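You operate a simulated robot arm through the tools that you are given. There is no shell and no other tool. Be economical: measure what you need, move in short steps, check, and stop when the job is done.

The job below is to be done with a simulated robot arm. You get a single attempt, and the scene is never put back.

TASK
Put one of the short steel bars from the middle of the mill table in the yellow tray. Fetch the short tube and set it on top of the large carton. Put the 73 mm crank housing from the front jig shelf on the mill end of the tube bench and the 70 mm crank housing on the middle of the mill table. Put the corner block marked "34.9/22.2" from the top of the alignment table on the blue plate and the corner block that says "34.9/15.9" on the red plate. Fetch the silver cup and set it on the green pad. Close the dryer drawer. Shut the lower left drawer. Take the purple banded fitting on the worktop under the peg panel and put it away on the rubber mat on the tub stand. Put the black tin on the door end of the tube bench away in the inside of the sliding tray. Open the bench drawer, take the wing nut on the top of the rear-end stand and put it away in the inside of the bench drawer and shut the drawer again. The order is free. Set down upright: crank housing, corner block, wing nut.
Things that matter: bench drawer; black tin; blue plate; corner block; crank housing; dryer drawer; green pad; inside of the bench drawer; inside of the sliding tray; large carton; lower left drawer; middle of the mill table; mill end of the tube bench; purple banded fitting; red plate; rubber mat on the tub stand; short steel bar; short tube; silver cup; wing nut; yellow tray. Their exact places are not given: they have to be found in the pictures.

Only the result counts: the job must be done as asked and must still hold three seconds after the hand-in. Knocking over, shifting, dropping, spilling or breaking anything else fails it.

THE ROBOT
A 7-joint arm with a two-finger parallel gripper on a trunk, on a base that drives. Base frame: it is fixed to the floor where the robot stands at the start and does not move with it; the origin is under the middle of the robot, x ahead of it, y to its left, z up. Units: mm, rad, N and s.
With the tool pointing down near the work surface it reaches from about 100 to 540 mm from the robot's upright axis, wherever it stands. Its first joint turns from -2.897 to 2.897 rad. Places, roughly: bench drawer [-6500, 500, 800]; black tin [-4250, -3750, 1000]; blue plate (11x11x1 cm) [-6000, -1500, 800]; corner block [-6250, -1250, 750]; crank housing [-3250, -500, 500]; dryer drawer [-7200, -3400, 900]; green pad (8x8x2 cm) [-7500, -2700, 800]; inside of the bench drawer [-6500, 600, 800]; inside of the sliding tray [-7700, -2200, 1200]; large carton (26x18x15 cm) [-1000, -5100, 300]; lower left drawer [-5100, -4900, 600]; middle of the mill table [700, 300, 1100]; mill end of the tube bench [-2700, -3700, 900]; purple banded fitting (7x7x5 cm) [-4100, -5100, 900]; red plate (11x11x1 cm) [-6200, -1000, 800]; rubber mat on the tub stand (18x13 cm) [980, -1060, 800]; short steel bar [750, 250, 1250]; short tube (20x3x3 cm) [-2000, -1100, 500]; silver cup (6x6x3 cm) [-7000, 500, 900]; wing nut (7x3x3 cm) [-1100, -2500, 900]; yellow tray (22x15x5 cm) [1000, -3900, 300]. Payload 1.57 kg.
The tool frame sits at the grasp point between the pads (the TCP): z along the fingers, y along the line on which they close. The tips reach 30 mm beyond it. The gripper opens to 110 mm. The fingers are 24 mm wide and 12 mm thick; the gripper's body (48 by 112 mm) begins 78 mm behind the TCP.
Orientation is told as [roll, pitch, yaw] about the base's x, y, z axes, in that order, counted from this pose: with the fingers straight down and closing along the base's y, the tool's x points along the base's -x, its y along +y and its z along -z.

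THE INTERFACE
- The arm moves only by the tool move_arm. Its arguments are lists of equal length, an entry for each row: "delta_rot": the turn, a rotation vector about the tool's x, y, z in rad, a list of three; "slide": the shift along the tool's x, y, z in mm, a list of three; "claw": the finger opening in mm, from 0 to 110. In form: {"delta_rot": [[ax, ay, az], ...], "slide": [[tx, ty, tz], ...], "claw": [claw, ...]}. A call has 1 to 8 rows; each row is the pose to reach, as a shift and turn from the pose commanded when the call began, along the tool's axes at that moment. Rows are played at 5 a second. More than 50 mm and 0.15 rad between two rows, or a gripper value outside its range, and nothing of the call is played. A pose out of reach is approached as far as the arm can. The call stops where the force on the tool passes 40 N (or 10 N more than at its start, if that is more) or the arm is blocked; 0.2 s more then pass. The fingers move at their own pace (about 108 mm/s each) and stop on an object; they squeeze with about 36 N. The grip force told is the motor's: it shows also when the fingers shut on nothing. Time passes only in rows, and 0.2 s behind the last, so rows that repeat a pose let the fingers close. It gives the time, the measured TCP pose, the force on the tool (base axes), the opening and the grip force at its end, in the units of the frame above (readings bear some noise), with the torque about the TCP (base axes, N m) and any sound that the robot's microphone picked up.
- Cameras (640 x 400 px; columns grow to the right, rows downward): "scene" is now at [453.2, 262.1, 1458.2]; the picture's right is [0.92, -0.39, 0.00], its down [-0.33, -0.79, -0.52] and it looks along [0.20, 0.48, -0.85] (base axes); focal length 214 px, centre (320, 200). "wrist" rides on the gripper at [70, 16, -141] in the tool frame; the picture's right is [-0.23, 0.97, 0.00], its down [-0.85, -0.20, -0.48] and it looks along [-0.47, -0.11, 0.88] (tool axes); focal length 222 px, centre (320, 200).
- get_image(camera): a new picture of that camera. No time passes.
- move_column(by): slides the trunk up (or, below 0, down) by that many mm; the arm and the scene camera ride with it, the base frame stays. It gives what a move gives, with no picture.
- steer(legs): drives the robot by 1 to 6 legs, each [ahead, left, turn to the left] in mm, mm and rad, along the robot's own axes; the way and the turn of a leg run together, so that a leg with both is an arc; at most 1500 mm and 3.142 rad a leg. The arm and the cameras ride along, it lands a little off, and it stops where it bumps. It gives what a move gives.
- aim_head(pan, tilt): turns the head with the scene camera to pan (to the left, within 1.798 rad either way) and tilt (down, from -0.506 to 1.204), counted from straight ahead of the robot. It gives what a move gives.
- probe_pixels(camera, pixels): for up to 12 pixels [column, row] of the newest picture of that camera ("zoom" is the newest enlarged one), the place [x, y, z] in the base frame of the surface seen there, good to about 3 mm. No time passes.
- inspect(camera, box): a new picture of the part [left, top, right, bottom] of that camera's present view, enlarged. No time passes.
- close_job(): hands the job in; it is judged then, once.

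Go step by step. Measure first, check grasps and placings, and put right what went wrong. The budget is 378 turns and 334 pictures, counting those below and the enlarged ones. Unless the task says otherwise, let go and move clear before handing in.

The tools are called after ">>>" by a JSON object that holds its "fn" and its "kwargs". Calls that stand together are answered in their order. move_arm: Moves the arm, as the interface text tells. Its arguments: {"type":"object","properties":{"delta_rot":{"type":"array","items":{"type":"array","items":{"type":"number"}}},"slide":{"type":"array","items":{"type":"array","items":{"type":"number"}}},"claw":{"type":"array","items":{"type":"number"}}},"required":["delta_rot","slide","claw"]} The other tools are called the same way: move_column (by) slides the trunk up or down; steer (legs) drives the base; aim_head (pan, tilt) turns the head that bears the scene camera; get_image (camera) takes a picture; probe_pixels (camera, pixels) gives the place of the surface under pixels of a picture; inspect (camera, box) takes an enlarged picture of a part of a camera's view; close_job () hands the job in.

At the start:

```text
time_s: 0.0
tcp_pos: [418.9, 399.3, 1333.7]
ee_rot: [-0.001, -0.001, 0.0]
contact_force: [0.2, -0.9, -0.1]
ft_torque: [0.01, 0.0, 0.02]
width: 109.9
grip_force: 0.1
trunk travel left (down, up): [-525.0, 85.0]
robot x, y, heading: [0.3, -0.2, 0.0]
head pan, tilt: [1.176, 1.023]
```

scene: 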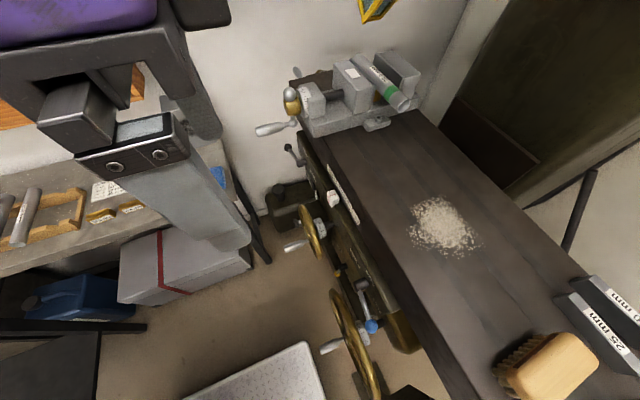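
wrist: 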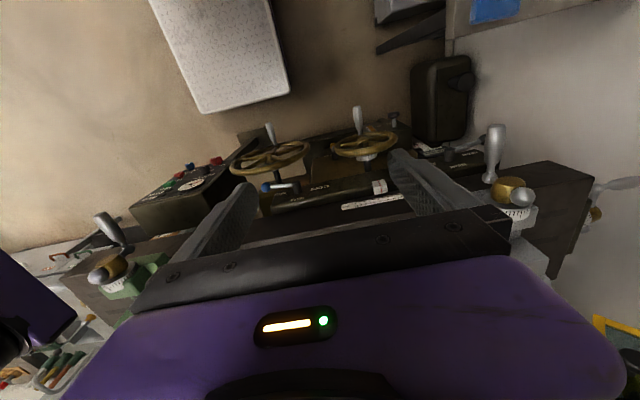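

The scene picture shows the mill table with a brush and two dark bars with labels "25 mm" at (600,310). I'll turn the head towards them.

>>> {"fn": "aim_head", "kwargs": {"pan": 0.3, "tilt": 0.8}}

>>> {"fn": "get_image", "kwargs": {"camera": "scene"}}

```text
time_s: 1.2
tcp_pos: [417.7, 399.8, 1331.3]
ee_rot: [-0.001, 0.001, -0.001]
contact_force: [-1.3, 1.4, 0.6]
ft_torque: [-0.02, -0.01, 0.03]
width: 109.8
grip_force: 0.0
trunk travel left (down, up): [-525.0, 85.0]
robot x, y, heading: [1.2, -1.3, -0.002]
head pan, tilt: [0.3, 0.799]
```

```text
331 pictures are left
```

scene: 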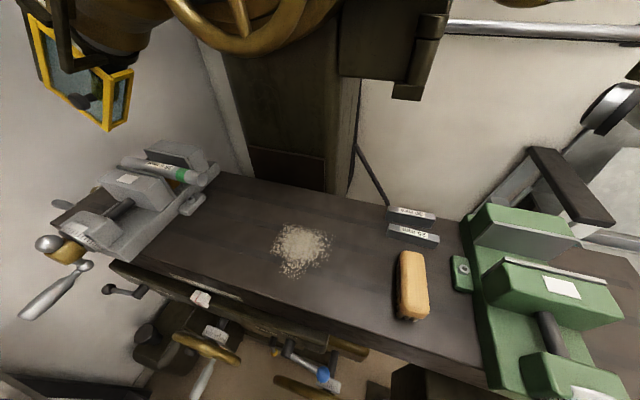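

Two labelled bars lie at (410,214) and (413,233). I zoom in and measure them.

>>> {"fn": "inspect", "kwargs": {"camera": "scene", "box": [340, 180, 480, 270]}}

>>> {"fn": "probe_pixels", "kwargs": {"camera": "scene", "pixels": [[388, 225], [439, 236], [391, 208], [434, 213], [413, 280], [305, 245], [413, 250], [350, 260], [470, 230], [220, 190]]}}

```text
4.44 times, centred on (410, 225) of scene
```

zoom: 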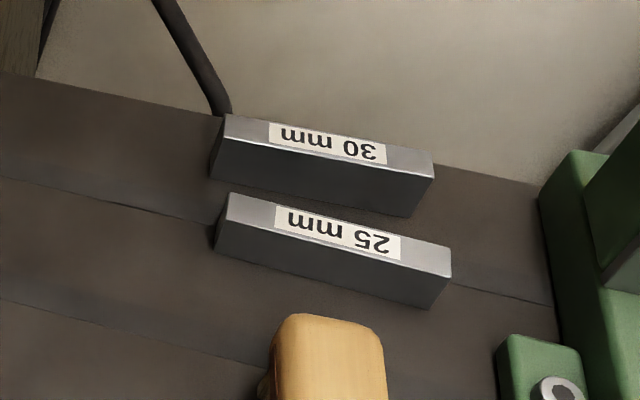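

```text
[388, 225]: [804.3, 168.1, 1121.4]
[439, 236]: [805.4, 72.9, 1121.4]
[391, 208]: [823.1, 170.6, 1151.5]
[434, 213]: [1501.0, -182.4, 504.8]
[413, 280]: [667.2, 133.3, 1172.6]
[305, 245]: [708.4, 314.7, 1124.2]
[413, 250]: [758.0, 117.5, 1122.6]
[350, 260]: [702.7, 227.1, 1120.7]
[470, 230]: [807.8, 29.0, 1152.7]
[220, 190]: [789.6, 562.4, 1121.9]
```

I measure the bars' corners in the enlarged picture.

>>> {"fn": "probe_pixels", "kwargs": {"camera": "zoom", "pixels": [[237, 203], [445, 258], [340, 222], [220, 235], [430, 285], [235, 122], [425, 160], [325, 270], [320, 240]]}}

>>> {"fn": "aim_head", "kwargs": {"pan": -0.1, "tilt": 0.9}}

>>> {"fn": "get_image", "kwargs": {"camera": "scene"}}

```text
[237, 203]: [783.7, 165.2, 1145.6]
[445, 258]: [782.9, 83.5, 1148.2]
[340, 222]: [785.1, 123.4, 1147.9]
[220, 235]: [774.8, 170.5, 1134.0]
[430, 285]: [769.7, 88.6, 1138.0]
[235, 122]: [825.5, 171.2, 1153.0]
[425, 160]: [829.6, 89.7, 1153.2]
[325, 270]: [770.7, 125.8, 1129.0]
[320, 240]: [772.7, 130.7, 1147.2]
```

```text
time_s: 2.0
tcp_pos: [418.8, 399.9, 1331.8]
ee_rot: [0.001, 0.001, 0.003]
contact_force: [0.1, 0.0, 0.4]
ft_torque: [0.02, 0.01, 0.01]
width: 110.2
grip_force: 0.0
trunk travel left (down, up): [-525.0, 85.0]
robot x, y, heading: [2.6, 2.1, -0.0]
head pan, tilt: [-0.099, 0.901]
```

```text
329 pictures are left
```

scene: 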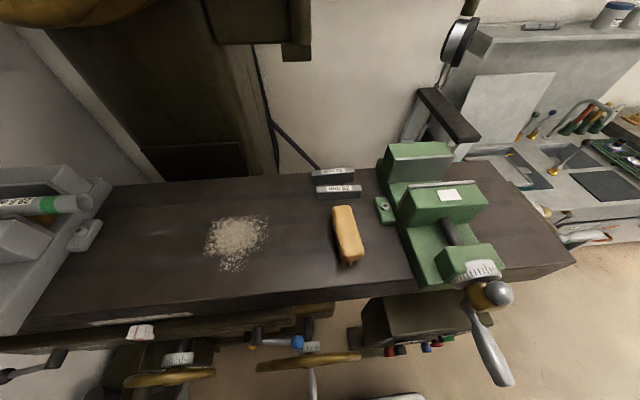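

The 25 mm bar lies along y, roughly x 771-784, y 83-167, top z 1147; it is free on both sides apart from the other bar at x≥813. I look down for the front edge and handwheels before driving closer.

>>> {"fn": "probe_pixels", "kwargs": {"camera": "scene", "pixels": [[320, 358], [315, 395], [298, 342], [180, 375], [300, 300], [485, 350], [370, 280], [410, 350], [345, 262], [505, 293], [335, 178], [352, 210]]}}

>>> {"fn": "aim_head", "kwargs": {"pan": 0.1, "tilt": 1.2}}

>>> {"fn": "get_image", "kwargs": {"camera": "scene"}}

>>> {"fn": "aim_head", "kwargs": {"pan": -1.2, "tilt": 0.5}}

>>> {"fn": "get_image", "kwargs": {"camera": "scene"}}

```text
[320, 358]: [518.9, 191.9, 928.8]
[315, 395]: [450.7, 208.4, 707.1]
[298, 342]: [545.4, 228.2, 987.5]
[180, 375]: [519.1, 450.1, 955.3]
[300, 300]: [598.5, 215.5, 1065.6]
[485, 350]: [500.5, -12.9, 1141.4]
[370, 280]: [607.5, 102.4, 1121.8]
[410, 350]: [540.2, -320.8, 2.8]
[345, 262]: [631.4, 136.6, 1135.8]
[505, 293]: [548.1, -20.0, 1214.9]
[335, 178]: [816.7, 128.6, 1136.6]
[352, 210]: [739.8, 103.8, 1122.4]
```

```text
time_s: 2.9
tcp_pos: [417.6, 400.5, 1333.9]
ee_rot: [0.0, 0.0, 0.0]
contact_force: [0.1, 0.0, -0.3]
ft_torque: [-0.02, -0.01, 0.02]
width: 110.3
grip_force: 0.0
trunk travel left (down, up): [-525.0, 85.0]
robot x, y, heading: [0.2, 0.1, -0.001]
head pan, tilt: [0.099, 1.201]
```

```text
328 pictures are left
```

scene: 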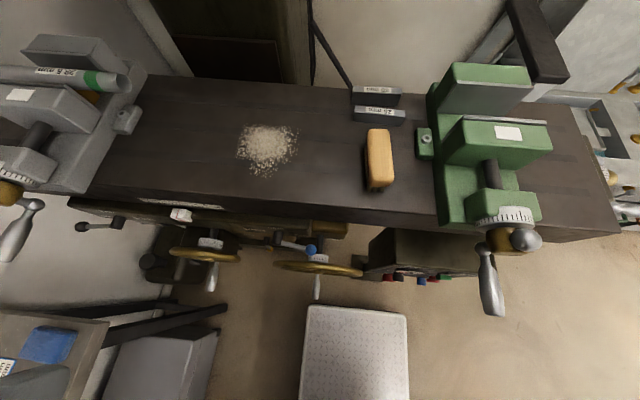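

```text
time_s: 4.3
tcp_pos: [418.4, 399.4, 1332.6]
ee_rot: [0.0, 0.0, 0.0]
contact_force: [0.2, 0.3, 0.2]
ft_torque: [0.01, 0.0, -0.01]
width: 110.1
grip_force: 0.1
trunk travel left (down, up): [-525.0, 85.0]
robot x, y, heading: [-0.6, 1.1, 0.0]
head pan, tilt: [-1.201, 0.499]
```

```text
327 pictures are left
```

scene: 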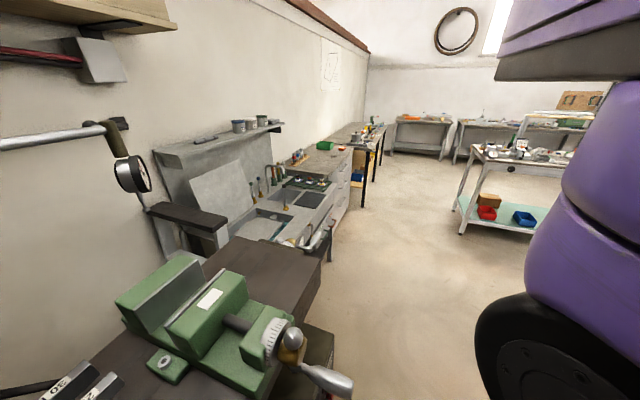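

I'll look around more to map free floor before driving.

>>> {"fn": "aim_head", "kwargs": {"pan": 0.1, "tilt": 1.2}}

>>> {"fn": "get_image", "kwargs": {"camera": "scene"}}

>>> {"fn": "probe_pixels", "kwargs": {"camera": "scene", "pixels": [[355, 350], [305, 310], [405, 315], [317, 290], [318, 268], [212, 280], [488, 300], [420, 280], [220, 310], [60, 345], [250, 330], [440, 330]]}}

>>> {"fn": "aim_head", "kwargs": {"pan": -1.75, "tilt": 0.5}}

>>> {"fn": "get_image", "kwargs": {"camera": "scene"}}

>>> {"fn": "aim_head", "kwargs": {"pan": 1.75, "tilt": 0.5}}

>>> {"fn": "get_image", "kwargs": {"camera": "scene"}}

```text
time_s: 5.8
tcp_pos: [417.3, 399.3, 1332.4]
ee_rot: [0.0, 0.001, -0.001]
contact_force: [-0.4, 0.3, 0.2]
ft_torque: [0.0, 0.04, 0.02]
width: 110.3
grip_force: 0.1
trunk travel left (down, up): [-525.0, 85.0]
robot x, y, heading: [0.6, -1.6, -0.002]
head pan, tilt: [0.099, 1.201]
```

```text
326 pictures are left
```

scene: 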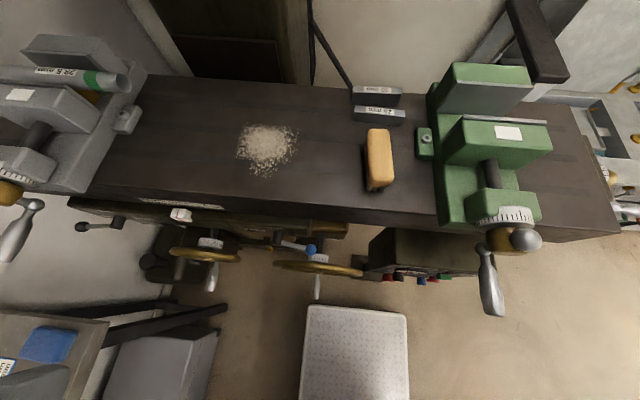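

```text
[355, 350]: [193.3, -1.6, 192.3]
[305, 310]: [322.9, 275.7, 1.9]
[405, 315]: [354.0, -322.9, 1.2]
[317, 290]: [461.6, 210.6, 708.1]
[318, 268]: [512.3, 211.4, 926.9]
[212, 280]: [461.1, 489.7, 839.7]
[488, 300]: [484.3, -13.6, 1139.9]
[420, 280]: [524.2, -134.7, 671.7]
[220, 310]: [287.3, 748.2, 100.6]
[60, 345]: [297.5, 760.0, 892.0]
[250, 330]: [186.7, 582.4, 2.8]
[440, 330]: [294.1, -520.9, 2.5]
```

```text
time_s: 7.6
tcp_pos: [418.2, 400.0, 1333.0]
ee_rot: [-0.001, 0.0, 0.001]
contact_force: [1.0, -0.3, -0.5]
ft_torque: [0.02, -0.01, -0.03]
width: 110.1
grip_force: 0.0
trunk travel left (down, up): [-525.0, 85.0]
robot x, y, heading: [0.7, 1.7, 0.004]
head pan, tilt: [-1.751, 0.499]
```

```text
325 pictures are left
```

scene: 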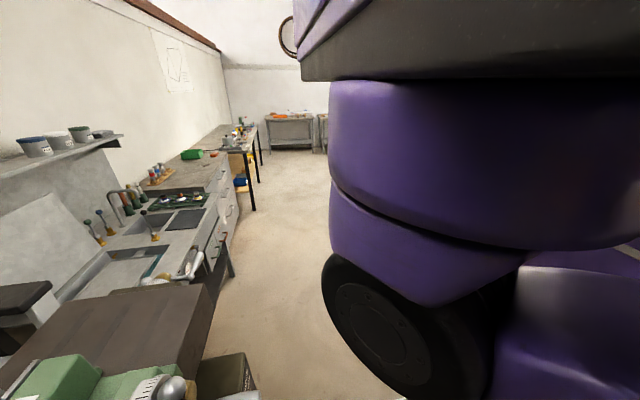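

```text
time_s: 10.6
tcp_pos: [417.4, 399.3, 1332.6]
ee_rot: [-0.001, 0.001, 0.0]
contact_force: [0.5, 0.1, -0.1]
ft_torque: [-0.02, 0.05, 0.03]
width: 109.9
grip_force: 0.1
trunk travel left (down, up): [-525.0, 85.0]
robot x, y, heading: [-2.2, -0.2, 0.002]
head pan, tilt: [1.751, 0.499]
```

```text
324 pictures are left
```

scene: 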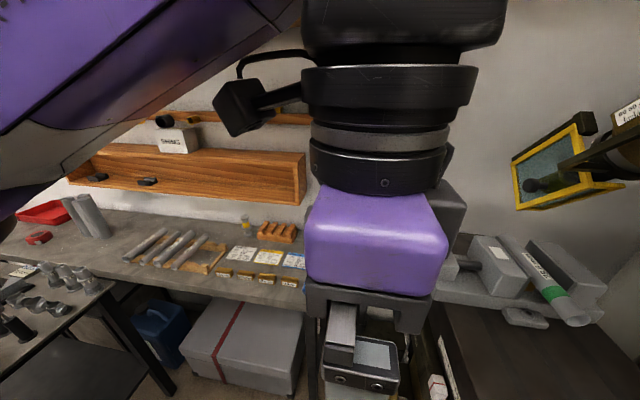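

The base's white top plate (z 192) ends near x 370, so it can slip under the wheels; handles start at x≈460. I drive ahead carefully.

>>> {"fn": "steer", "kwargs": {"legs": [[0, 100, 0], [200, 0, 0]]}}

>>> {"fn": "aim_head", "kwargs": {"pan": 0.0, "tilt": 1.2}}

>>> {"fn": "get_image", "kwargs": {"camera": "scene"}}

>>> {"fn": "get_image", "kwargs": {"camera": "wrist"}}

```text
time_s: 12.8
tcp_pos: [588.8, 497.5, 1332.2]
ee_rot: [0.0, -0.001, -0.002]
contact_force: [0.5, -0.3, 0.1]
ft_torque: [-0.01, 0.04, 0.02]
width: 109.9
grip_force: 0.2
trunk travel left (down, up): [-525.0, 85.0]
robot x, y, heading: [174.9, 95.4, -0.002]
head pan, tilt: [1.751, 0.499]
stopped in leg 2: the robot was blocked; the commanded pose is now the measured one
```

```text
time_s: 14.6
tcp_pos: [590.7, 498.7, 1332.0]
ee_rot: [0.001, 0.0, -0.002]
contact_force: [0.0, 0.5, -0.4]
ft_torque: [0.0, -0.01, 0.0]
width: 110.3
grip_force: 0.0
trunk travel left (down, up): [-525.0, 85.0]
robot x, y, heading: [170.2, 99.9, 0.003]
head pan, tilt: [0.0, 1.201]
```

```text
323 pictures are left
```

scene: 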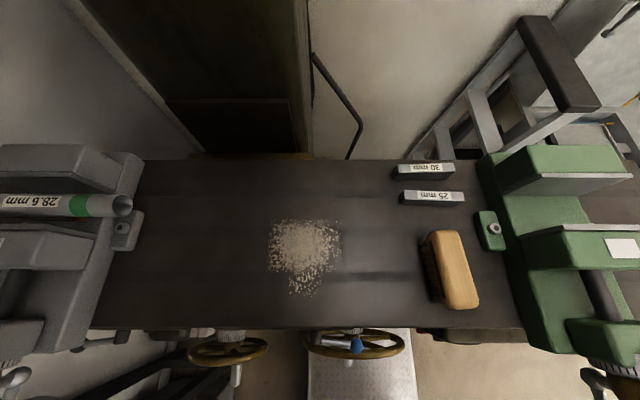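

```text
322 pictures are left
```

wrist: 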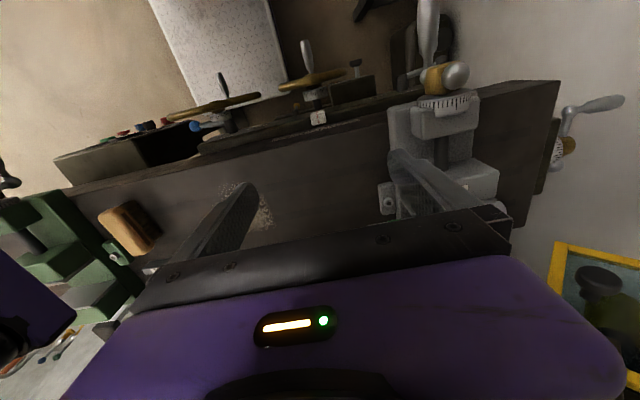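

Blocked at x≈172; the bar would be 605 mm away. Turning the robot's side to the mill should get it closer. I back off, turn left by 90° and slide in sideways.

>>> {"fn": "steer", "kwargs": {"legs": [[-200, 0, 0], [0, 0, 1.5708]]}}

>>> {"fn": "aim_head", "kwargs": {"pan": -1.3, "tilt": 1.1}}

>>> {"fn": "get_image", "kwargs": {"camera": "scene"}}

```text
time_s: 17.6
tcp_pos: [252.8, 636.2, 1332.8]
ee_rot: [0.0, 0.0, 0.327]
contact_force: [0.3, -0.2, 0.5]
ft_torque: [0.0, 0.0, -0.01]
width: 109.9
grip_force: 0.0
trunk travel left (down, up): [-525.0, 85.0]
robot x, y, heading: [-15.6, 123.6, 0.333]
head pan, tilt: [0.0, 1.201]
stopped in leg 2: the robot was blocked; the commanded pose is now the measured one
```

```text
time_s: 19.0
tcp_pos: [251.9, 635.4, 1331.8]
ee_rot: [-0.001, -0.001, 0.329]
contact_force: [0.0, 0.1, -0.2]
ft_torque: [0.02, -0.02, 0.03]
width: 110.0
grip_force: 0.0
trunk travel left (down, up): [-525.0, 85.0]
robot x, y, heading: [-14.3, 120.8, 0.331]
head pan, tilt: [-1.3, 1.1]
```

```text
321 pictures are left
```

scene: 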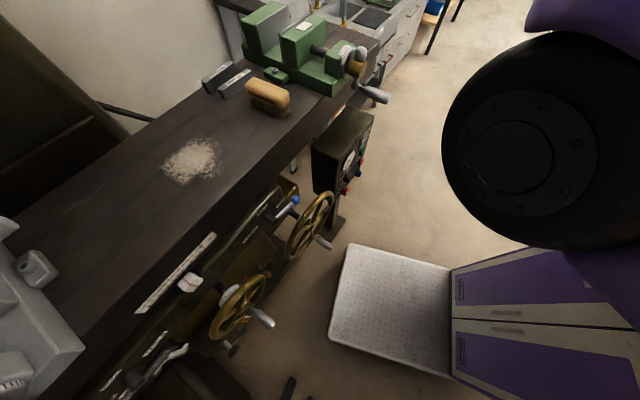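

The turn was stopped by the bench to the left. I'll move clear to −y and finish the turn there, then slide in sideways.

>>> {"fn": "steer", "kwargs": {"legs": [[-240, -450, 0], [0, 0, 1.24]]}}

>>> {"fn": "aim_head", "kwargs": {"pan": -1.4, "tilt": 1.2}}

>>> {"fn": "get_image", "kwargs": {"camera": "scene"}}

>>> {"fn": "probe_pixels", "kwargs": {"camera": "scene", "pixels": [[320, 200], [250, 250], [400, 250], [320, 320], [200, 300]]}}

```text
time_s: 20.1
tcp_pos: [259.6, 594.5, 1332.1]
ee_rot: [-0.001, 0.0, 0.309]
contact_force: [-0.4, 0.2, -0.1]
ft_torque: [-0.01, -0.04, 0.0]
width: 109.7
grip_force: 0.0
trunk travel left (down, up): [-525.0, 85.0]
robot x, y, heading: [-16.1, 86.9, 0.308]
head pan, tilt: [-1.3, 1.1]
stopped in leg 1: the robot was blocked; the commanded pose is now the measured one
```

```text
time_s: 20.8
tcp_pos: [258.8, 594.4, 1331.6]
ee_rot: [-0.002, 0.0, 0.309]
contact_force: [-0.5, -0.2, 0.3]
ft_torque: [0.02, 0.01, -0.04]
width: 109.8
grip_force: 0.0
trunk travel left (down, up): [-525.0, 85.0]
robot x, y, heading: [-14.4, 84.5, 0.315]
head pan, tilt: [-1.4, 1.201]
```

```text
320 pictures are left
```

scene: 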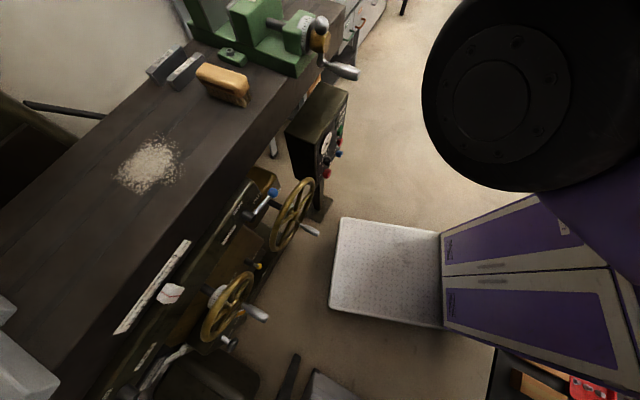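

```text
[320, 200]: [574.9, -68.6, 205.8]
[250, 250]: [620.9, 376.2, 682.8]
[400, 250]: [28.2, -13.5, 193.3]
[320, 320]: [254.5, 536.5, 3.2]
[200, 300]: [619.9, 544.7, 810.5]
```

Blocked when going back; something stands behind the robot. I look to the left/rear.

>>> {"fn": "aim_head", "kwargs": {"pan": 1.79, "tilt": 0.9}}

>>> {"fn": "get_image", "kwargs": {"camera": "scene"}}

>>> {"fn": "aim_head", "kwargs": {"pan": -1.79, "tilt": 0.9}}

>>> {"fn": "get_image", "kwargs": {"camera": "scene"}}

```text
time_s: 23.6
tcp_pos: [259.2, 595.2, 1331.6]
ee_rot: [0.001, 0.0, 0.308]
contact_force: [-0.3, 0.0, -0.2]
ft_torque: [0.01, -0.01, -0.02]
width: 109.9
grip_force: 0.1
trunk travel left (down, up): [-525.0, 85.0]
robot x, y, heading: [-17.3, 83.7, 0.309]
head pan, tilt: [1.791, 0.901]
```

```text
319 pictures are left
```

scene: 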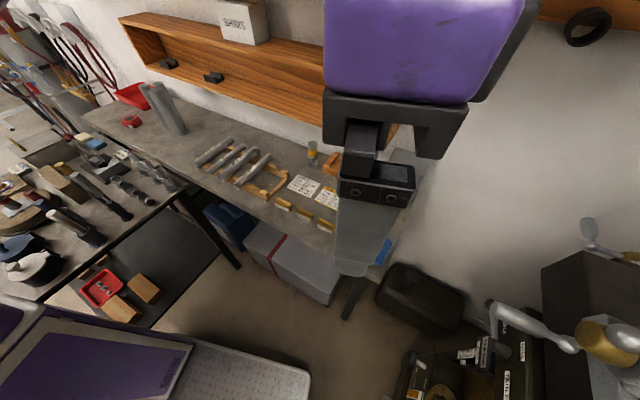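

```text
time_s: 26.5
tcp_pos: [260.5, 593.5, 1331.9]
ee_rot: [0.001, 0.0, 0.308]
contact_force: [0.6, -0.2, 1.0]
ft_torque: [-0.03, 0.03, -0.01]
width: 110.0
grip_force: 0.2
trunk travel left (down, up): [-525.0, 85.0]
robot x, y, heading: [-15.3, 87.4, 0.31]
head pan, tilt: [-1.791, 0.901]
```

```text
318 pictures are left
```

scene: 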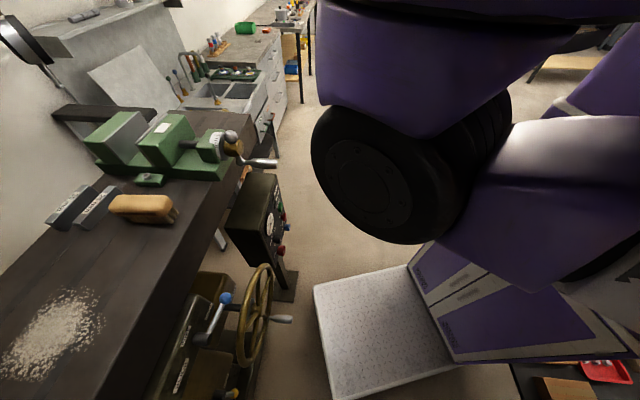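

A parts table stands behind-left and the rear-left corner touched it. I ease forward, straighten, slide right into the open floor, then turn.

>>> {"fn": "steer", "kwargs": {"legs": [[50, -45, 0], [0, 0, -0.31], [0, -500, 0], [0, 0, 1.5708]]}}

>>> {"fn": "aim_head", "kwargs": {"pan": -1.0, "tilt": 1.0}}

>>> {"fn": "get_image", "kwargs": {"camera": "scene"}}

```text
time_s: 34.9
tcp_pos: [-357.9, -22.5, 1332.2]
ee_rot: [0.001, 0.001, 1.579]
contact_force: [0.6, -1.0, 0.8]
ft_torque: [-0.02, -0.01, 0.0]
width: 110.0
grip_force: 0.1
trunk travel left (down, up): [-525.0, 85.0]
robot x, y, heading: [46.8, -435.6, 1.58]
head pan, tilt: [-1.791, 0.901]
```

```text
time_s: 36.0
tcp_pos: [-357.6, -22.5, 1331.6]
ee_rot: [0.0, -0.001, 1.58]
contact_force: [-0.8, -0.5, 0.8]
ft_torque: [0.04, 0.0, 0.01]
width: 109.7
grip_force: 0.2
trunk travel left (down, up): [-525.0, 85.0]
robot x, y, heading: [49.7, -439.1, 1.582]
head pan, tilt: [-1.0, 1.0]
```

```text
317 pictures are left
```

scene: 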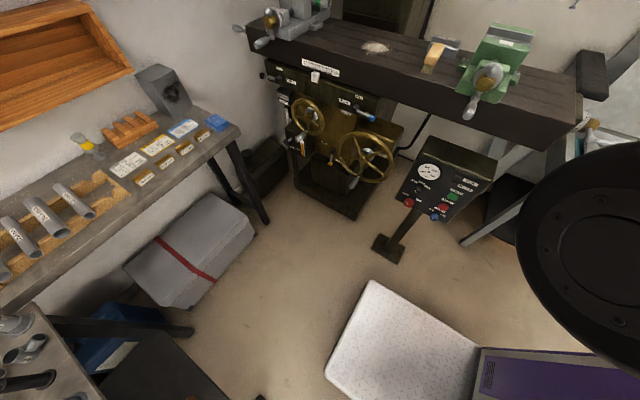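

Now the mill is well seen; I measure the mill's foot and console foot to plan the approach.

>>> {"fn": "probe_pixels", "kwargs": {"camera": "scene", "pixels": [[298, 183], [351, 218], [390, 262], [373, 238], [404, 250], [470, 240], [325, 118], [348, 185], [470, 108], [265, 220], [195, 330], [425, 200]]}}

```text
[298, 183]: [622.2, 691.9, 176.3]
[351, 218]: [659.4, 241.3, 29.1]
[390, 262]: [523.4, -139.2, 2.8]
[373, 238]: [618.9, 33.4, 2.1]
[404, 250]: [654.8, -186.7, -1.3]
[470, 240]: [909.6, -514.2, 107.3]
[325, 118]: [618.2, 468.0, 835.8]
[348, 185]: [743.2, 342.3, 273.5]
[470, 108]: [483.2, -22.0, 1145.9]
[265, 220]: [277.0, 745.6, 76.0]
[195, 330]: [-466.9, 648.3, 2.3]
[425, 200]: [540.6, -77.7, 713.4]
```

Console foot spans x 523–655, y −186..33; the mill base starts near x 620. With the mill on my left the wrist is already oriented right, so I turn by −π, back in alongside and slide left.

>>> {"fn": "steer", "kwargs": {"legs": [[0, 0, -3.1416], [-550, 0, 0], [0, 180, 0]]}}

>>> {"fn": "aim_head", "kwargs": {"pan": 1.5, "tilt": 1.1}}

>>> {"fn": "get_image", "kwargs": {"camera": "scene"}}

```text
refused: -3.1416 is not a number from -3.14159 to 3.14159
```

```text
time_s: 38.3
tcp_pos: [-356.7, -21.5, 1332.0]
ee_rot: [0.001, 0.0, 1.579]
contact_force: [0.3, -0.8, 0.2]
ft_torque: [-0.02, 0.03, 0.01]
width: 110.3
grip_force: 0.1
trunk travel left (down, up): [-525.0, 85.0]
robot x, y, heading: [46.6, -430.5, 1.587]
head pan, tilt: [1.499, 1.1]
```

```text
316 pictures are left
```

scene: 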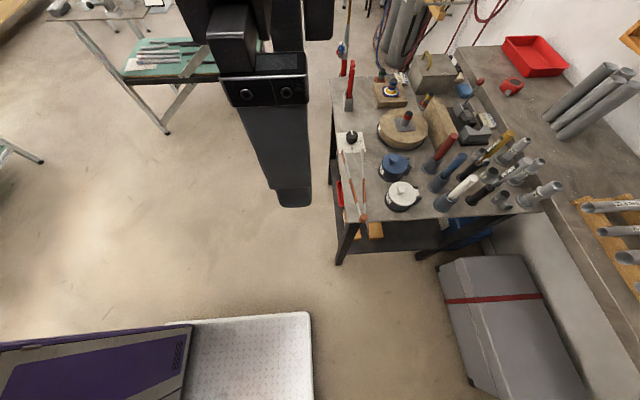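

The refused turn was only a limit issue; I repeat with 3.141.

>>> {"fn": "steer", "kwargs": {"legs": [[0, 0, -3.141], [-550, 0, 0], [0, 180, 0]]}}

>>> {"fn": "get_image", "kwargs": {"camera": "scene"}}

```text
time_s: 49.8
tcp_pos: [616.4, -281.8, 1332.3]
ee_rot: [0.0, 0.0, -1.515]
contact_force: [-1.2, -0.4, -0.2]
ft_torque: [-0.03, -0.01, 0.04]
width: 110.0
grip_force: 0.1
trunk travel left (down, up): [-525.0, 85.0]
robot x, y, heading: [194.8, 110.8, -1.517]
head pan, tilt: [1.499, 1.1]
```

```text
315 pictures are left
```

scene: 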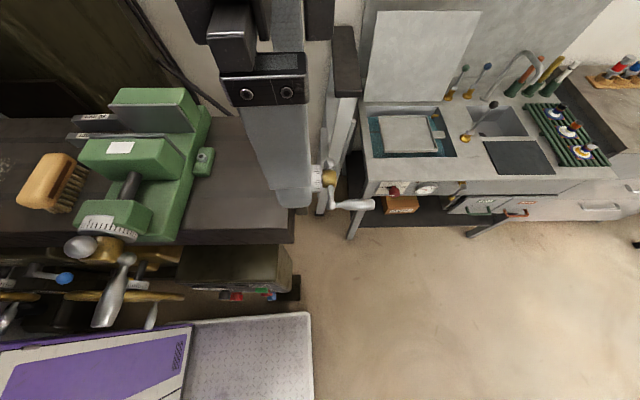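

Not blocked yet at x=195. I nudge further left and straighten the heading, then view the bars.

>>> {"fn": "steer", "kwargs": {"legs": [[0, 0, -0.054], [0, 60, 0]]}}

>>> {"fn": "aim_head", "kwargs": {"pan": 1.75, "tilt": 1.0}}

>>> {"fn": "get_image", "kwargs": {"camera": "scene"}}

```text
time_s: 50.7
tcp_pos: [597.3, -297.5, 1331.3]
ee_rot: [-0.002, 0.003, -1.558]
contact_force: [0.2, 0.2, 0.5]
ft_torque: [0.0, 0.03, 0.03]
width: 110.0
grip_force: 0.0
trunk travel left (down, up): [-525.0, 85.0]
robot x, y, heading: [193.2, 112.8, -1.557]
head pan, tilt: [1.499, 1.1]
stopped in leg 1: the robot was blocked; the commanded pose is now the measured one
```

```text
time_s: 51.4
tcp_pos: [597.9, -298.8, 1332.5]
ee_rot: [-0.001, -0.001, -1.56]
contact_force: [0.0, 0.1, 0.1]
ft_torque: [0.0, -0.01, 0.01]
width: 110.3
grip_force: 0.0
trunk travel left (down, up): [-525.0, 85.0]
robot x, y, heading: [194.4, 112.3, -1.553]
head pan, tilt: [1.751, 1.0]
```

```text
314 pictures are left
```

scene: 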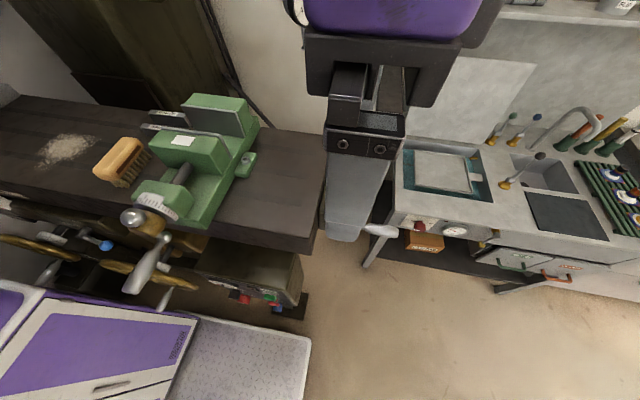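

Blocked at x≈194, so the bar is 583 mm away — the arm's present radius is 575, so I'll swing over the table at this height and lower the trunk.

>>> {"fn": "move_arm", "kwargs": {"delta_rot": [[0, 0, 0], [0, 0, 0], [0, 0, 0], [0, 0, 0], [0, 0, 0], [0, 0, 0], [0, 0, 0], [0, 0, 0]], "slide": [[42, 18, 0], [84, 36, 0], [126, 54, 0], [168, 72, 0], [210, 90, 0], [252, 108, 0], [294, 126, 0], [336, 144, 0]], "claw": [110, 110, 110, 110, 110, 110, 60, 40]}}

>>> {"fn": "move_arm", "kwargs": {"delta_rot": [[0, 0, 0], [0, 0, 0], [0, 0, 0]], "slide": [[42, 18, 0], [84, 30, 0], [84, 41, 0]], "claw": [40, 36, 36]}}

>>> {"fn": "get_image", "kwargs": {"camera": "wrist"}}

>>> {"fn": "get_image", "kwargs": {"camera": "scene"}}

```text
time_s: 53.3
tcp_pos: [734.5, 27.1, 1336.8]
ee_rot: [0.007, 0.007, -1.573]
contact_force: [2.9, -13.1, 7.5]
ft_torque: [2.56, 0.42, -0.44]
width: 40.0
grip_force: 0.1
trunk travel left (down, up): [-525.0, 85.0]
robot x, y, heading: [189.0, 110.2, -1.557]
head pan, tilt: [1.751, 1.0]
stopped in row 8: the force on the tool passed its limit at 67 N (the readings are from after the stop); the commanded pose is now the measured one
```

```text
time_s: 53.6
tcp_pos: [738.7, 31.6, 1343.5]
ee_rot: [0.009, 0.012, -1.58]
contact_force: [-4.2, -11.8, 10.2]
ft_torque: [2.44, -0.74, 0.26]
width: 40.0
grip_force: 0.0
trunk travel left (down, up): [-525.0, 85.0]
robot x, y, heading: [190.5, 110.8, -1.554]
head pan, tilt: [1.751, 1.0]
stopped in row 1: the force on the tool passed its limit at 88 N (the readings are from after the stop); the commanded pose is now the measured one
```

```text
313 pictures are left
```

wrist: 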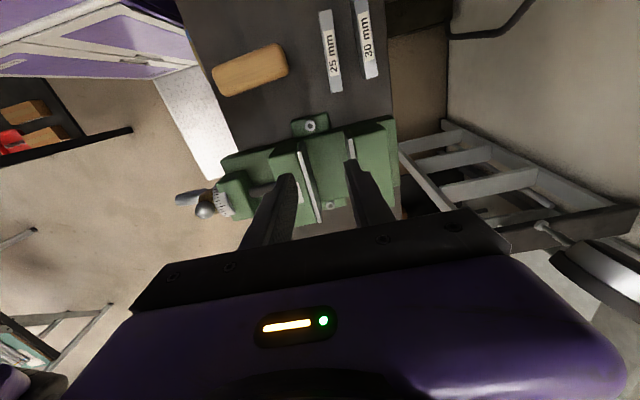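

```text
312 pictures are left
```

scene: 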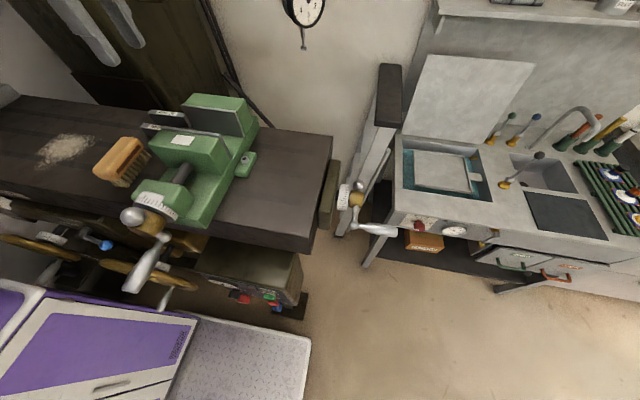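

The hand hit something overhead (mill head) at y≈30. I back off and look upward.

>>> {"fn": "move_arm", "kwargs": {"delta_rot": [[0, 0, 0], [0, 0, 0], [0, 0, 0]], "slide": [[-40, 0, 0], [-80, 0, 0], [-120, 0, 0]], "claw": [40, 40, 40]}}

>>> {"fn": "aim_head", "kwargs": {"pan": 1.79, "tilt": 0.3}}

>>> {"fn": "get_image", "kwargs": {"camera": "scene"}}

```text
time_s: 54.4
tcp_pos: [738.3, -86.5, 1340.5]
ee_rot: [0.008, 0.009, -1.576]
contact_force: [-1.0, 0.3, 0.6]
ft_torque: [-0.05, -0.02, -0.02]
width: 40.2
grip_force: 0.0
trunk travel left (down, up): [-525.0, 85.0]
robot x, y, heading: [193.5, 114.5, -1.553]
head pan, tilt: [1.751, 1.0]
```

```text
time_s: 55.5
tcp_pos: [737.6, -86.2, 1341.4]
ee_rot: [0.009, 0.011, -1.576]
contact_force: [0.0, 0.2, -0.4]
ft_torque: [0.03, -0.01, 0.01]
width: 40.1
grip_force: 0.0
trunk travel left (down, up): [-525.0, 85.0]
robot x, y, heading: [187.2, 115.6, -1.556]
head pan, tilt: [1.791, 0.3]
```

```text
311 pictures are left
```

scene: 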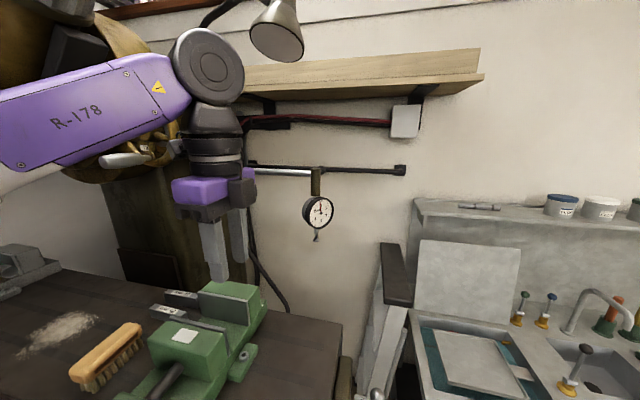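

The forearm is level with the mill head's brass wheel (125,160). I measure the head parts to see how low they hang.

>>> {"fn": "probe_pixels", "kwargs": {"camera": "scene", "pixels": [[125, 160], [90, 172], [155, 135], [120, 40], [210, 65], [60, 130], [150, 230], [160, 160], [320, 220], [245, 120], [325, 175], [270, 172]]}}

>>> {"fn": "aim_head", "kwargs": {"pan": 1.79, "tilt": -0.1}}

>>> {"fn": "get_image", "kwargs": {"camera": "scene"}}

```text
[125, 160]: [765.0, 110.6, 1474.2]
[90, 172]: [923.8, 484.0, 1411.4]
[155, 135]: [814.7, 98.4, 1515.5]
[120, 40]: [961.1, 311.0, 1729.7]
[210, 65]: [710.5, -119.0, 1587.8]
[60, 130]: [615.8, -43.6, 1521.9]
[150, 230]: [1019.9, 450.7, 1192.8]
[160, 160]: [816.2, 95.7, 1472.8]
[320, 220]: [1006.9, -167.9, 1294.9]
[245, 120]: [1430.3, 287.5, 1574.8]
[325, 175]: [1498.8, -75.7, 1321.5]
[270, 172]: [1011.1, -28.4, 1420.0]
```

```text
time_s: 56.3
tcp_pos: [738.8, -86.3, 1341.0]
ee_rot: [0.008, 0.009, -1.576]
contact_force: [0.3, -0.8, -0.4]
ft_torque: [0.03, 0.02, 0.0]
width: 39.9
grip_force: 0.0
trunk travel left (down, up): [-525.0, 85.0]
robot x, y, heading: [190.9, 112.0, -1.557]
head pan, tilt: [1.791, -0.099]
```

```text
310 pictures are left
```

scene: 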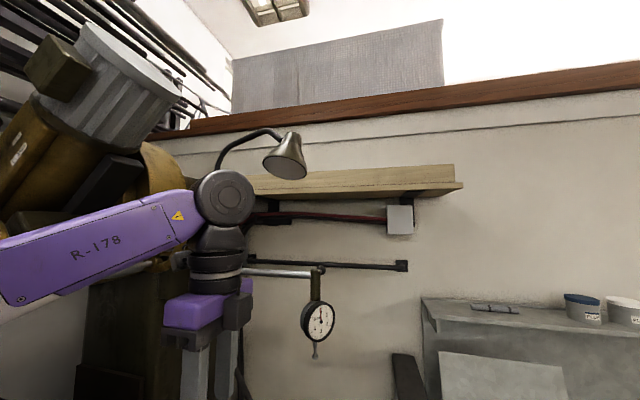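

The head's lever hangs at z≈1470 right over the bar, so I'll approach with the tool tilted, gripping the bar over its ends (closing along y) with the wrist drawn back. First retract and turn the tool by +90°.

>>> {"fn": "move_arm", "kwargs": {"delta_rot": [[0, 0, -0.145], [0, 0, -0.29], [0, 0, -0.435], [0, 0, -0.58], [0, 0, -0.725], [0, 0, -0.87], [0, 0, -1.015], [0, 0, -1.16]], "slide": [[0, -15, 0], [0, -30, 0], [0, -45, 0], [0, -60, 0], [0, -75, 0], [0, -90, 0], [0, -105, 0], [0, -120, 0]], "claw": [110, 110, 110, 110, 110, 110, 110, 110]}}

>>> {"fn": "move_arm", "kwargs": {"delta_rot": [[0, 0, -0.14], [0, 0, -0.28], [0, 0, -0.415]], "slide": [[0, 0, 0], [0, 0, 0], [0, 0, 0]], "claw": [110, 110, 110]}}

>>> {"fn": "move_arm", "kwargs": {"delta_rot": [[0, -0.14, 0], [0, -0.28, 0], [0, -0.4, 0], [0, -0.5, 0]], "slide": [[0, 0, 0], [0, 0, 0], [0, 0, 0], [0, 0, 0]], "claw": [110, 110, 110, 110]}}

```text
time_s: 58.1
tcp_pos: [621.9, -90.7, 1334.6]
ee_rot: [0.002, 0.003, -0.428]
contact_force: [0.2, -0.3, -0.1]
ft_torque: [0.04, 0.04, -0.01]
width: 109.9
grip_force: 0.1
trunk travel left (down, up): [-525.0, 85.0]
robot x, y, heading: [191.2, 113.6, -1.555]
head pan, tilt: [1.791, -0.099]
```

```text
time_s: 58.9
tcp_pos: [620.5, -89.9, 1334.3]
ee_rot: [0.004, 0.004, -0.014]
contact_force: [1.1, 0.4, 0.4]
ft_torque: [0.02, 0.04, -0.01]
width: 110.1
grip_force: 0.0
trunk travel left (down, up): [-525.0, 85.0]
robot x, y, heading: [192.7, 113.6, -1.558]
head pan, tilt: [1.791, -0.099]
```

```text
time_s: 59.9
tcp_pos: [622.2, -85.5, 1336.9]
ee_rot: [0.006, -0.494, -0.005]
contact_force: [0.4, -1.1, 0.2]
ft_torque: [0.02, 0.0, 0.02]
width: 109.9
grip_force: 0.0
trunk travel left (down, up): [-525.0, 85.0]
robot x, y, heading: [190.9, 109.4, -1.556]
head pan, tilt: [1.791, -0.099]
```

Orientation is good (pitch −0.49, yaw 0). I lower the trunk by 80 and swing to y=124, short of the head.

>>> {"fn": "move_column", "kwargs": {"by": -80}}

>>> {"fn": "move_arm", "kwargs": {"delta_rot": [[0, 0, 0], [0, 0, 0], [0, 0, 0], [0, 0, 0], [0, 0, 0]], "slide": [[0, 42, 0], [0, 84, 0], [0, 126, 0], [0, 168, 0], [0, 210, 0]], "claw": [110, 110, 110, 110, 110]}}

>>> {"fn": "aim_head", "kwargs": {"pan": 1.79, "tilt": 0.6}}

>>> {"fn": "get_image", "kwargs": {"camera": "scene"}}

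>>> {"fn": "get_image", "kwargs": {"camera": "wrist"}}

```text
time_s: 61.1
tcp_pos: [622.0, -85.2, 1255.9]
ee_rot: [0.007, -0.494, -0.004]
contact_force: [0.2, -0.7, -0.7]
ft_torque: [-0.02, -0.01, -0.01]
width: 109.9
grip_force: 0.1
trunk travel left (down, up): [-445.0, 165.0]
robot x, y, heading: [190.5, 111.0, -1.553]
head pan, tilt: [1.791, -0.099]
```

```text
time_s: 62.3
tcp_pos: [642.8, 121.2, 1260.5]
ee_rot: [0.014, -0.506, -0.013]
contact_force: [0.4, 0.8, 0.1]
ft_torque: [0.03, 0.02, -0.01]
width: 110.4
grip_force: 0.1
out of reach, approached as far as the arm can: row 4, 5
trunk travel left (down, up): [-445.0, 165.0]
robot x, y, heading: [188.5, 112.6, -1.556]
head pan, tilt: [1.791, -0.099]
```

```text
time_s: 63.4
tcp_pos: [642.2, 122.1, 1259.3]
ee_rot: [0.01, -0.508, -0.009]
contact_force: [0.4, -0.3, 0.5]
ft_torque: [0.01, 0.01, -0.01]
width: 110.0
grip_force: 0.1
trunk travel left (down, up): [-445.0, 165.0]
robot x, y, heading: [190.9, 111.6, -1.554]
head pan, tilt: [1.791, 0.6]
```

```text
309 pictures are left
```

scene: 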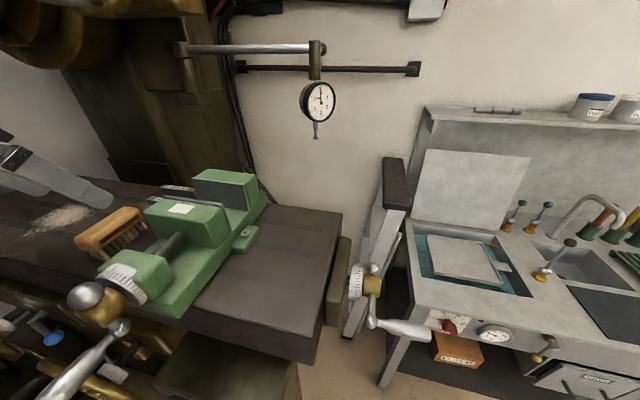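

```text
308 pictures are left
```

wrist: 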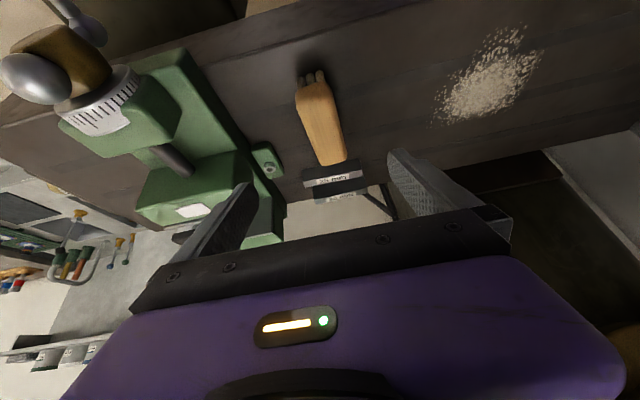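

Tool is over the table, aligned with the 25 mm bar (wrist picture, bar just beyond the brush at (335,180)). I move outward to x≈740.

>>> {"fn": "move_arm", "kwargs": {"delta_rot": [[0, 0, 0], [0, 0, 0], [0, 0, 0]], "slide": [[-28, 1, 16], [-57, 2, 32], [-86, 3, 48]], "claw": [110, 110, 110]}}

>>> {"fn": "move_column", "kwargs": {"by": -50}}

>>> {"fn": "get_image", "kwargs": {"camera": "wrist"}}

>>> {"fn": "get_image", "kwargs": {"camera": "scene"}}

```text
time_s: 64.2
tcp_pos: [737.9, 126.5, 1259.7]
ee_rot: [0.01, -0.507, -0.005]
contact_force: [-0.3, -0.3, 0.5]
ft_torque: [-0.03, 0.0, -0.03]
width: 110.2
grip_force: 0.1
trunk travel left (down, up): [-445.0, 165.0]
robot x, y, heading: [191.8, 113.9, -1.559]
head pan, tilt: [1.791, 0.6]
```

```text
time_s: 65.1
tcp_pos: [739.1, 126.1, 1210.9]
ee_rot: [0.01, -0.507, -0.006]
contact_force: [0.0, 0.2, 0.1]
ft_torque: [0.0, -0.04, 0.03]
width: 110.1
grip_force: 0.1
trunk travel left (down, up): [-395.0, 215.0]
robot x, y, heading: [191.3, 108.6, -1.554]
head pan, tilt: [1.791, 0.6]
```

```text
307 pictures are left
```

wrist: 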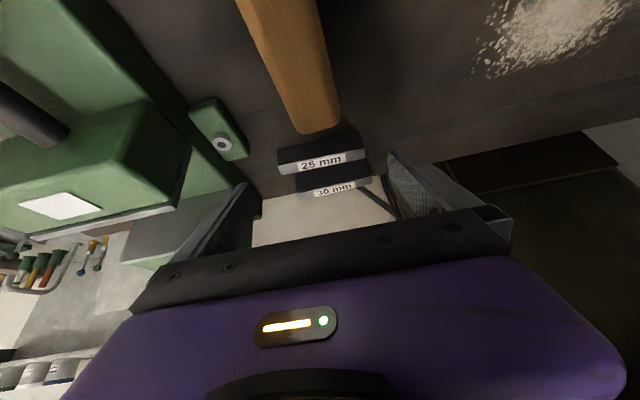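

```text
306 pictures are left
```

scene: 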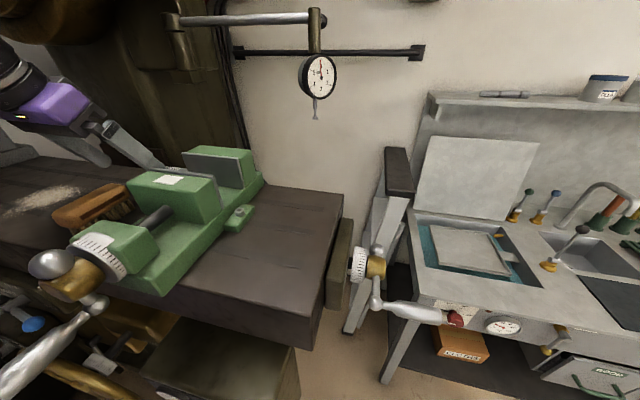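

I measure the bar's corners from this close wrist view.

>>> {"fn": "probe_pixels", "kwargs": {"camera": "wrist", "pixels": [[280, 170], [366, 158], [281, 152], [366, 141], [322, 160], [322, 148], [300, 188], [365, 180], [330, 130], [235, 195], [410, 195], [325, 178]]}}

```text
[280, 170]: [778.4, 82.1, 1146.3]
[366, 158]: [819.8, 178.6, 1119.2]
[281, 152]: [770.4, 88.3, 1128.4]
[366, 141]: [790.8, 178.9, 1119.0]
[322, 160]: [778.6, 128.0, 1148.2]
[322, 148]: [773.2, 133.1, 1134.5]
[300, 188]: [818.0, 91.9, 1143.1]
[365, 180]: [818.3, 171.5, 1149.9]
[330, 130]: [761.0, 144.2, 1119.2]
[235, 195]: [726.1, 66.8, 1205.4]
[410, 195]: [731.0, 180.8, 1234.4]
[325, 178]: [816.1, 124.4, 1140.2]
```

Bar: x 772–786, y 82–170, top 1147. I aim the TCP at (769,126,1157): lower the trunk 54, then forward 30 and close.

>>> {"fn": "move_column", "kwargs": {"by": -54}}

>>> {"fn": "move_arm", "kwargs": {"delta_rot": [[0, 0, 0], [0, 0, 0], [0, 0, 0]], "slide": [[-9, 0, 5], [-18, 0, 10], [-26, 0, 14.6]], "claw": [110, 110, 110]}}

>>> {"fn": "get_image", "kwargs": {"camera": "wrist"}}

```text
time_s: 66.0
tcp_pos: [740.2, 126.2, 1156.8]
ee_rot: [0.01, -0.506, -0.008]
contact_force: [-0.6, 0.8, 0.5]
ft_torque: [0.01, 0.02, -0.02]
width: 109.7
grip_force: 0.0
trunk travel left (down, up): [-341.0, 269.0]
robot x, y, heading: [191.7, 106.7, -1.553]
head pan, tilt: [1.791, 0.6]
```

```text
time_s: 66.8
tcp_pos: [767.1, 126.1, 1156.8]
ee_rot: [0.01, -0.508, -0.007]
contact_force: [-0.7, 0.5, 0.3]
ft_torque: [0.0, -0.03, -0.02]
width: 109.9
grip_force: 0.1
trunk travel left (down, up): [-341.0, 269.0]
robot x, y, heading: [191.9, 110.7, -1.557]
head pan, tilt: [1.791, 0.6]
```

```text
305 pictures are left
```

wrist: 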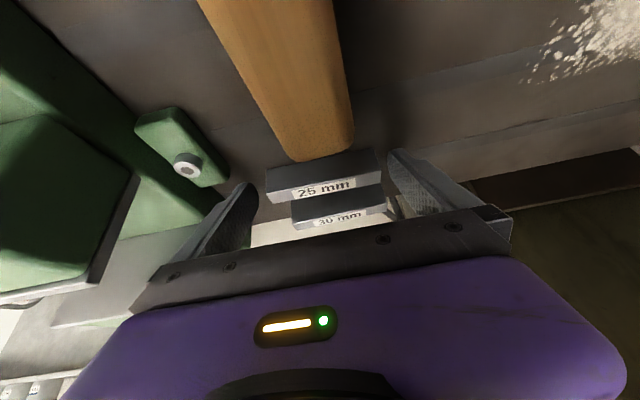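

The fingers flank the bar; I close and lift slightly.

>>> {"fn": "move_arm", "kwargs": {"delta_rot": [[0, 0, 0], [0, 0, 0], [0, 0, 0], [0, 0, 0]], "slide": [[-2, 0, 1], [-2, 0, 1], [-2, 0, 1], [-2, 0, 1]], "claw": [80, 80, 80, 80]}}

>>> {"fn": "move_column", "kwargs": {"by": 30}}

>>> {"fn": "get_image", "kwargs": {"camera": "wrist"}}

```text
time_s: 67.8
tcp_pos: [770.6, 125.0, 1157.0]
ee_rot: [0.012, -0.507, -0.006]
contact_force: [-0.3, -0.5, 0.2]
ft_torque: [0.03, 0.01, 0.01]
width: 89.8
grip_force: 36.1
trunk travel left (down, up): [-341.0, 269.0]
robot x, y, heading: [188.8, 112.8, -1.548]
head pan, tilt: [1.791, 0.6]
```

```text
time_s: 68.6
tcp_pos: [770.6, 125.3, 1186.7]
ee_rot: [0.01, -0.507, -0.007]
contact_force: [0.1, 0.1, -1.2]
ft_torque: [-0.01, 0.0, 0.01]
width: 80.0
grip_force: 0.0
trunk travel left (down, up): [-371.0, 239.0]
robot x, y, heading: [192.2, 112.6, -1.558]
head pan, tilt: [1.791, 0.6]
```

```text
304 pictures are left
```

wrist: 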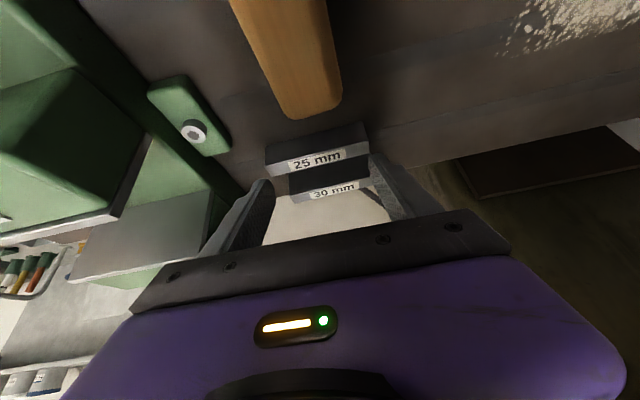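

The bar slipped out (its true length is 90 mm). I'll retry with less tilt and lower, so more pad covers the ends, and lift gently.

>>> {"fn": "move_arm", "kwargs": {"delta_rot": [[0, 0, 0], [0, 0.13, 0], [0, 0.25, 0], [0, 0.25, 0]], "slide": [[0, 0, 0], [0, 0, 0], [-2, 0, 1], [-3, 1, 2]], "claw": [110, 110, 110, 110]}}

>>> {"fn": "get_image", "kwargs": {"camera": "wrist"}}

>>> {"fn": "probe_pixels", "kwargs": {"camera": "wrist", "pixels": [[320, 150], [320, 160], [320, 140], [300, 150], [350, 145], [320, 170], [320, 130]]}}

```text
time_s: 69.6
tcp_pos: [774.3, 127.2, 1185.8]
ee_rot: [0.009, -0.255, -0.003]
contact_force: [0.2, 1.1, 0.1]
ft_torque: [-0.01, -0.01, -0.02]
width: 109.8
grip_force: 0.1
trunk travel left (down, up): [-371.0, 239.0]
robot x, y, heading: [189.9, 113.8, -1.556]
head pan, tilt: [1.791, 0.6]
```

```text
303 pictures are left
```

wrist: 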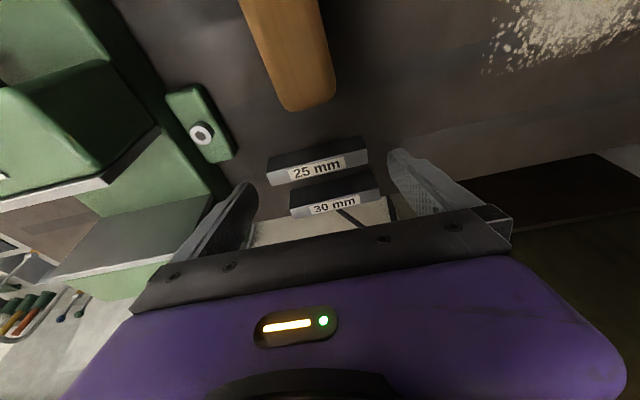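

```text
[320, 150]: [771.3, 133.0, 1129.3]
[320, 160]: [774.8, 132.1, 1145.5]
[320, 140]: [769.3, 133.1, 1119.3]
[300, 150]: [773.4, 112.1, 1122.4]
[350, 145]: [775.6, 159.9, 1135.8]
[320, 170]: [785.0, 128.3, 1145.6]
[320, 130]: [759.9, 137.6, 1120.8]
```

Bar is still upright in place. I lower 33 mm and grip again, commanding full closure.

>>> {"fn": "move_column", "kwargs": {"by": -33}}

>>> {"fn": "move_arm", "kwargs": {"delta_rot": [[0, 0, 0], [0, 0, 0], [0, 0, 0], [0, 0, 0], [0, 0, 0], [0, 0, 0], [0, 0, 0]], "slide": [[0, 0, 0], [0, 0, 0], [0, 0, 0], [0, 0, 0], [0, 0, -2], [0, 0, -5], [0, 0, -8]], "claw": [60, 40, 20, 20, 20, 20, 20]}}

>>> {"fn": "get_image", "kwargs": {"camera": "wrist"}}

```text
time_s: 70.4
tcp_pos: [774.5, 126.9, 1154.6]
ee_rot: [0.011, -0.257, -0.006]
contact_force: [0.5, -0.2, 0.2]
ft_torque: [0.0, 0.03, 0.01]
width: 109.9
grip_force: 0.0
trunk travel left (down, up): [-338.0, 272.0]
robot x, y, heading: [193.7, 111.2, -1.559]
head pan, tilt: [1.791, 0.6]
```

```text
time_s: 72.0
tcp_pos: [772.9, 127.1, 1160.6]
ee_rot: [0.011, -0.259, -0.005]
contact_force: [-0.3, -0.4, -2.7]
ft_torque: [0.02, 0.03, 0.03]
width: 89.7
grip_force: 35.5
trunk travel left (down, up): [-338.0, 272.0]
robot x, y, heading: [191.3, 114.6, -1.561]
head pan, tilt: [1.791, 0.6]
```

```text
302 pictures are left
```

wrist: 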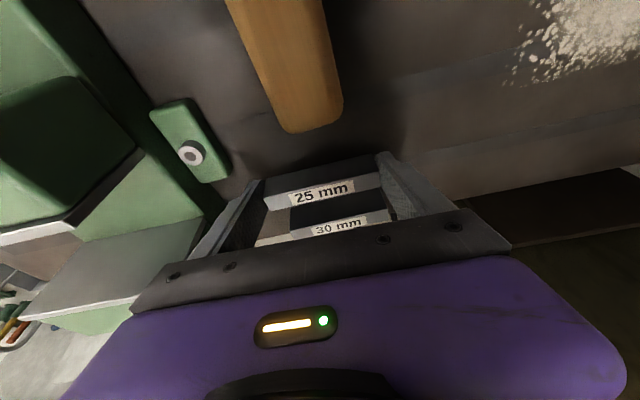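

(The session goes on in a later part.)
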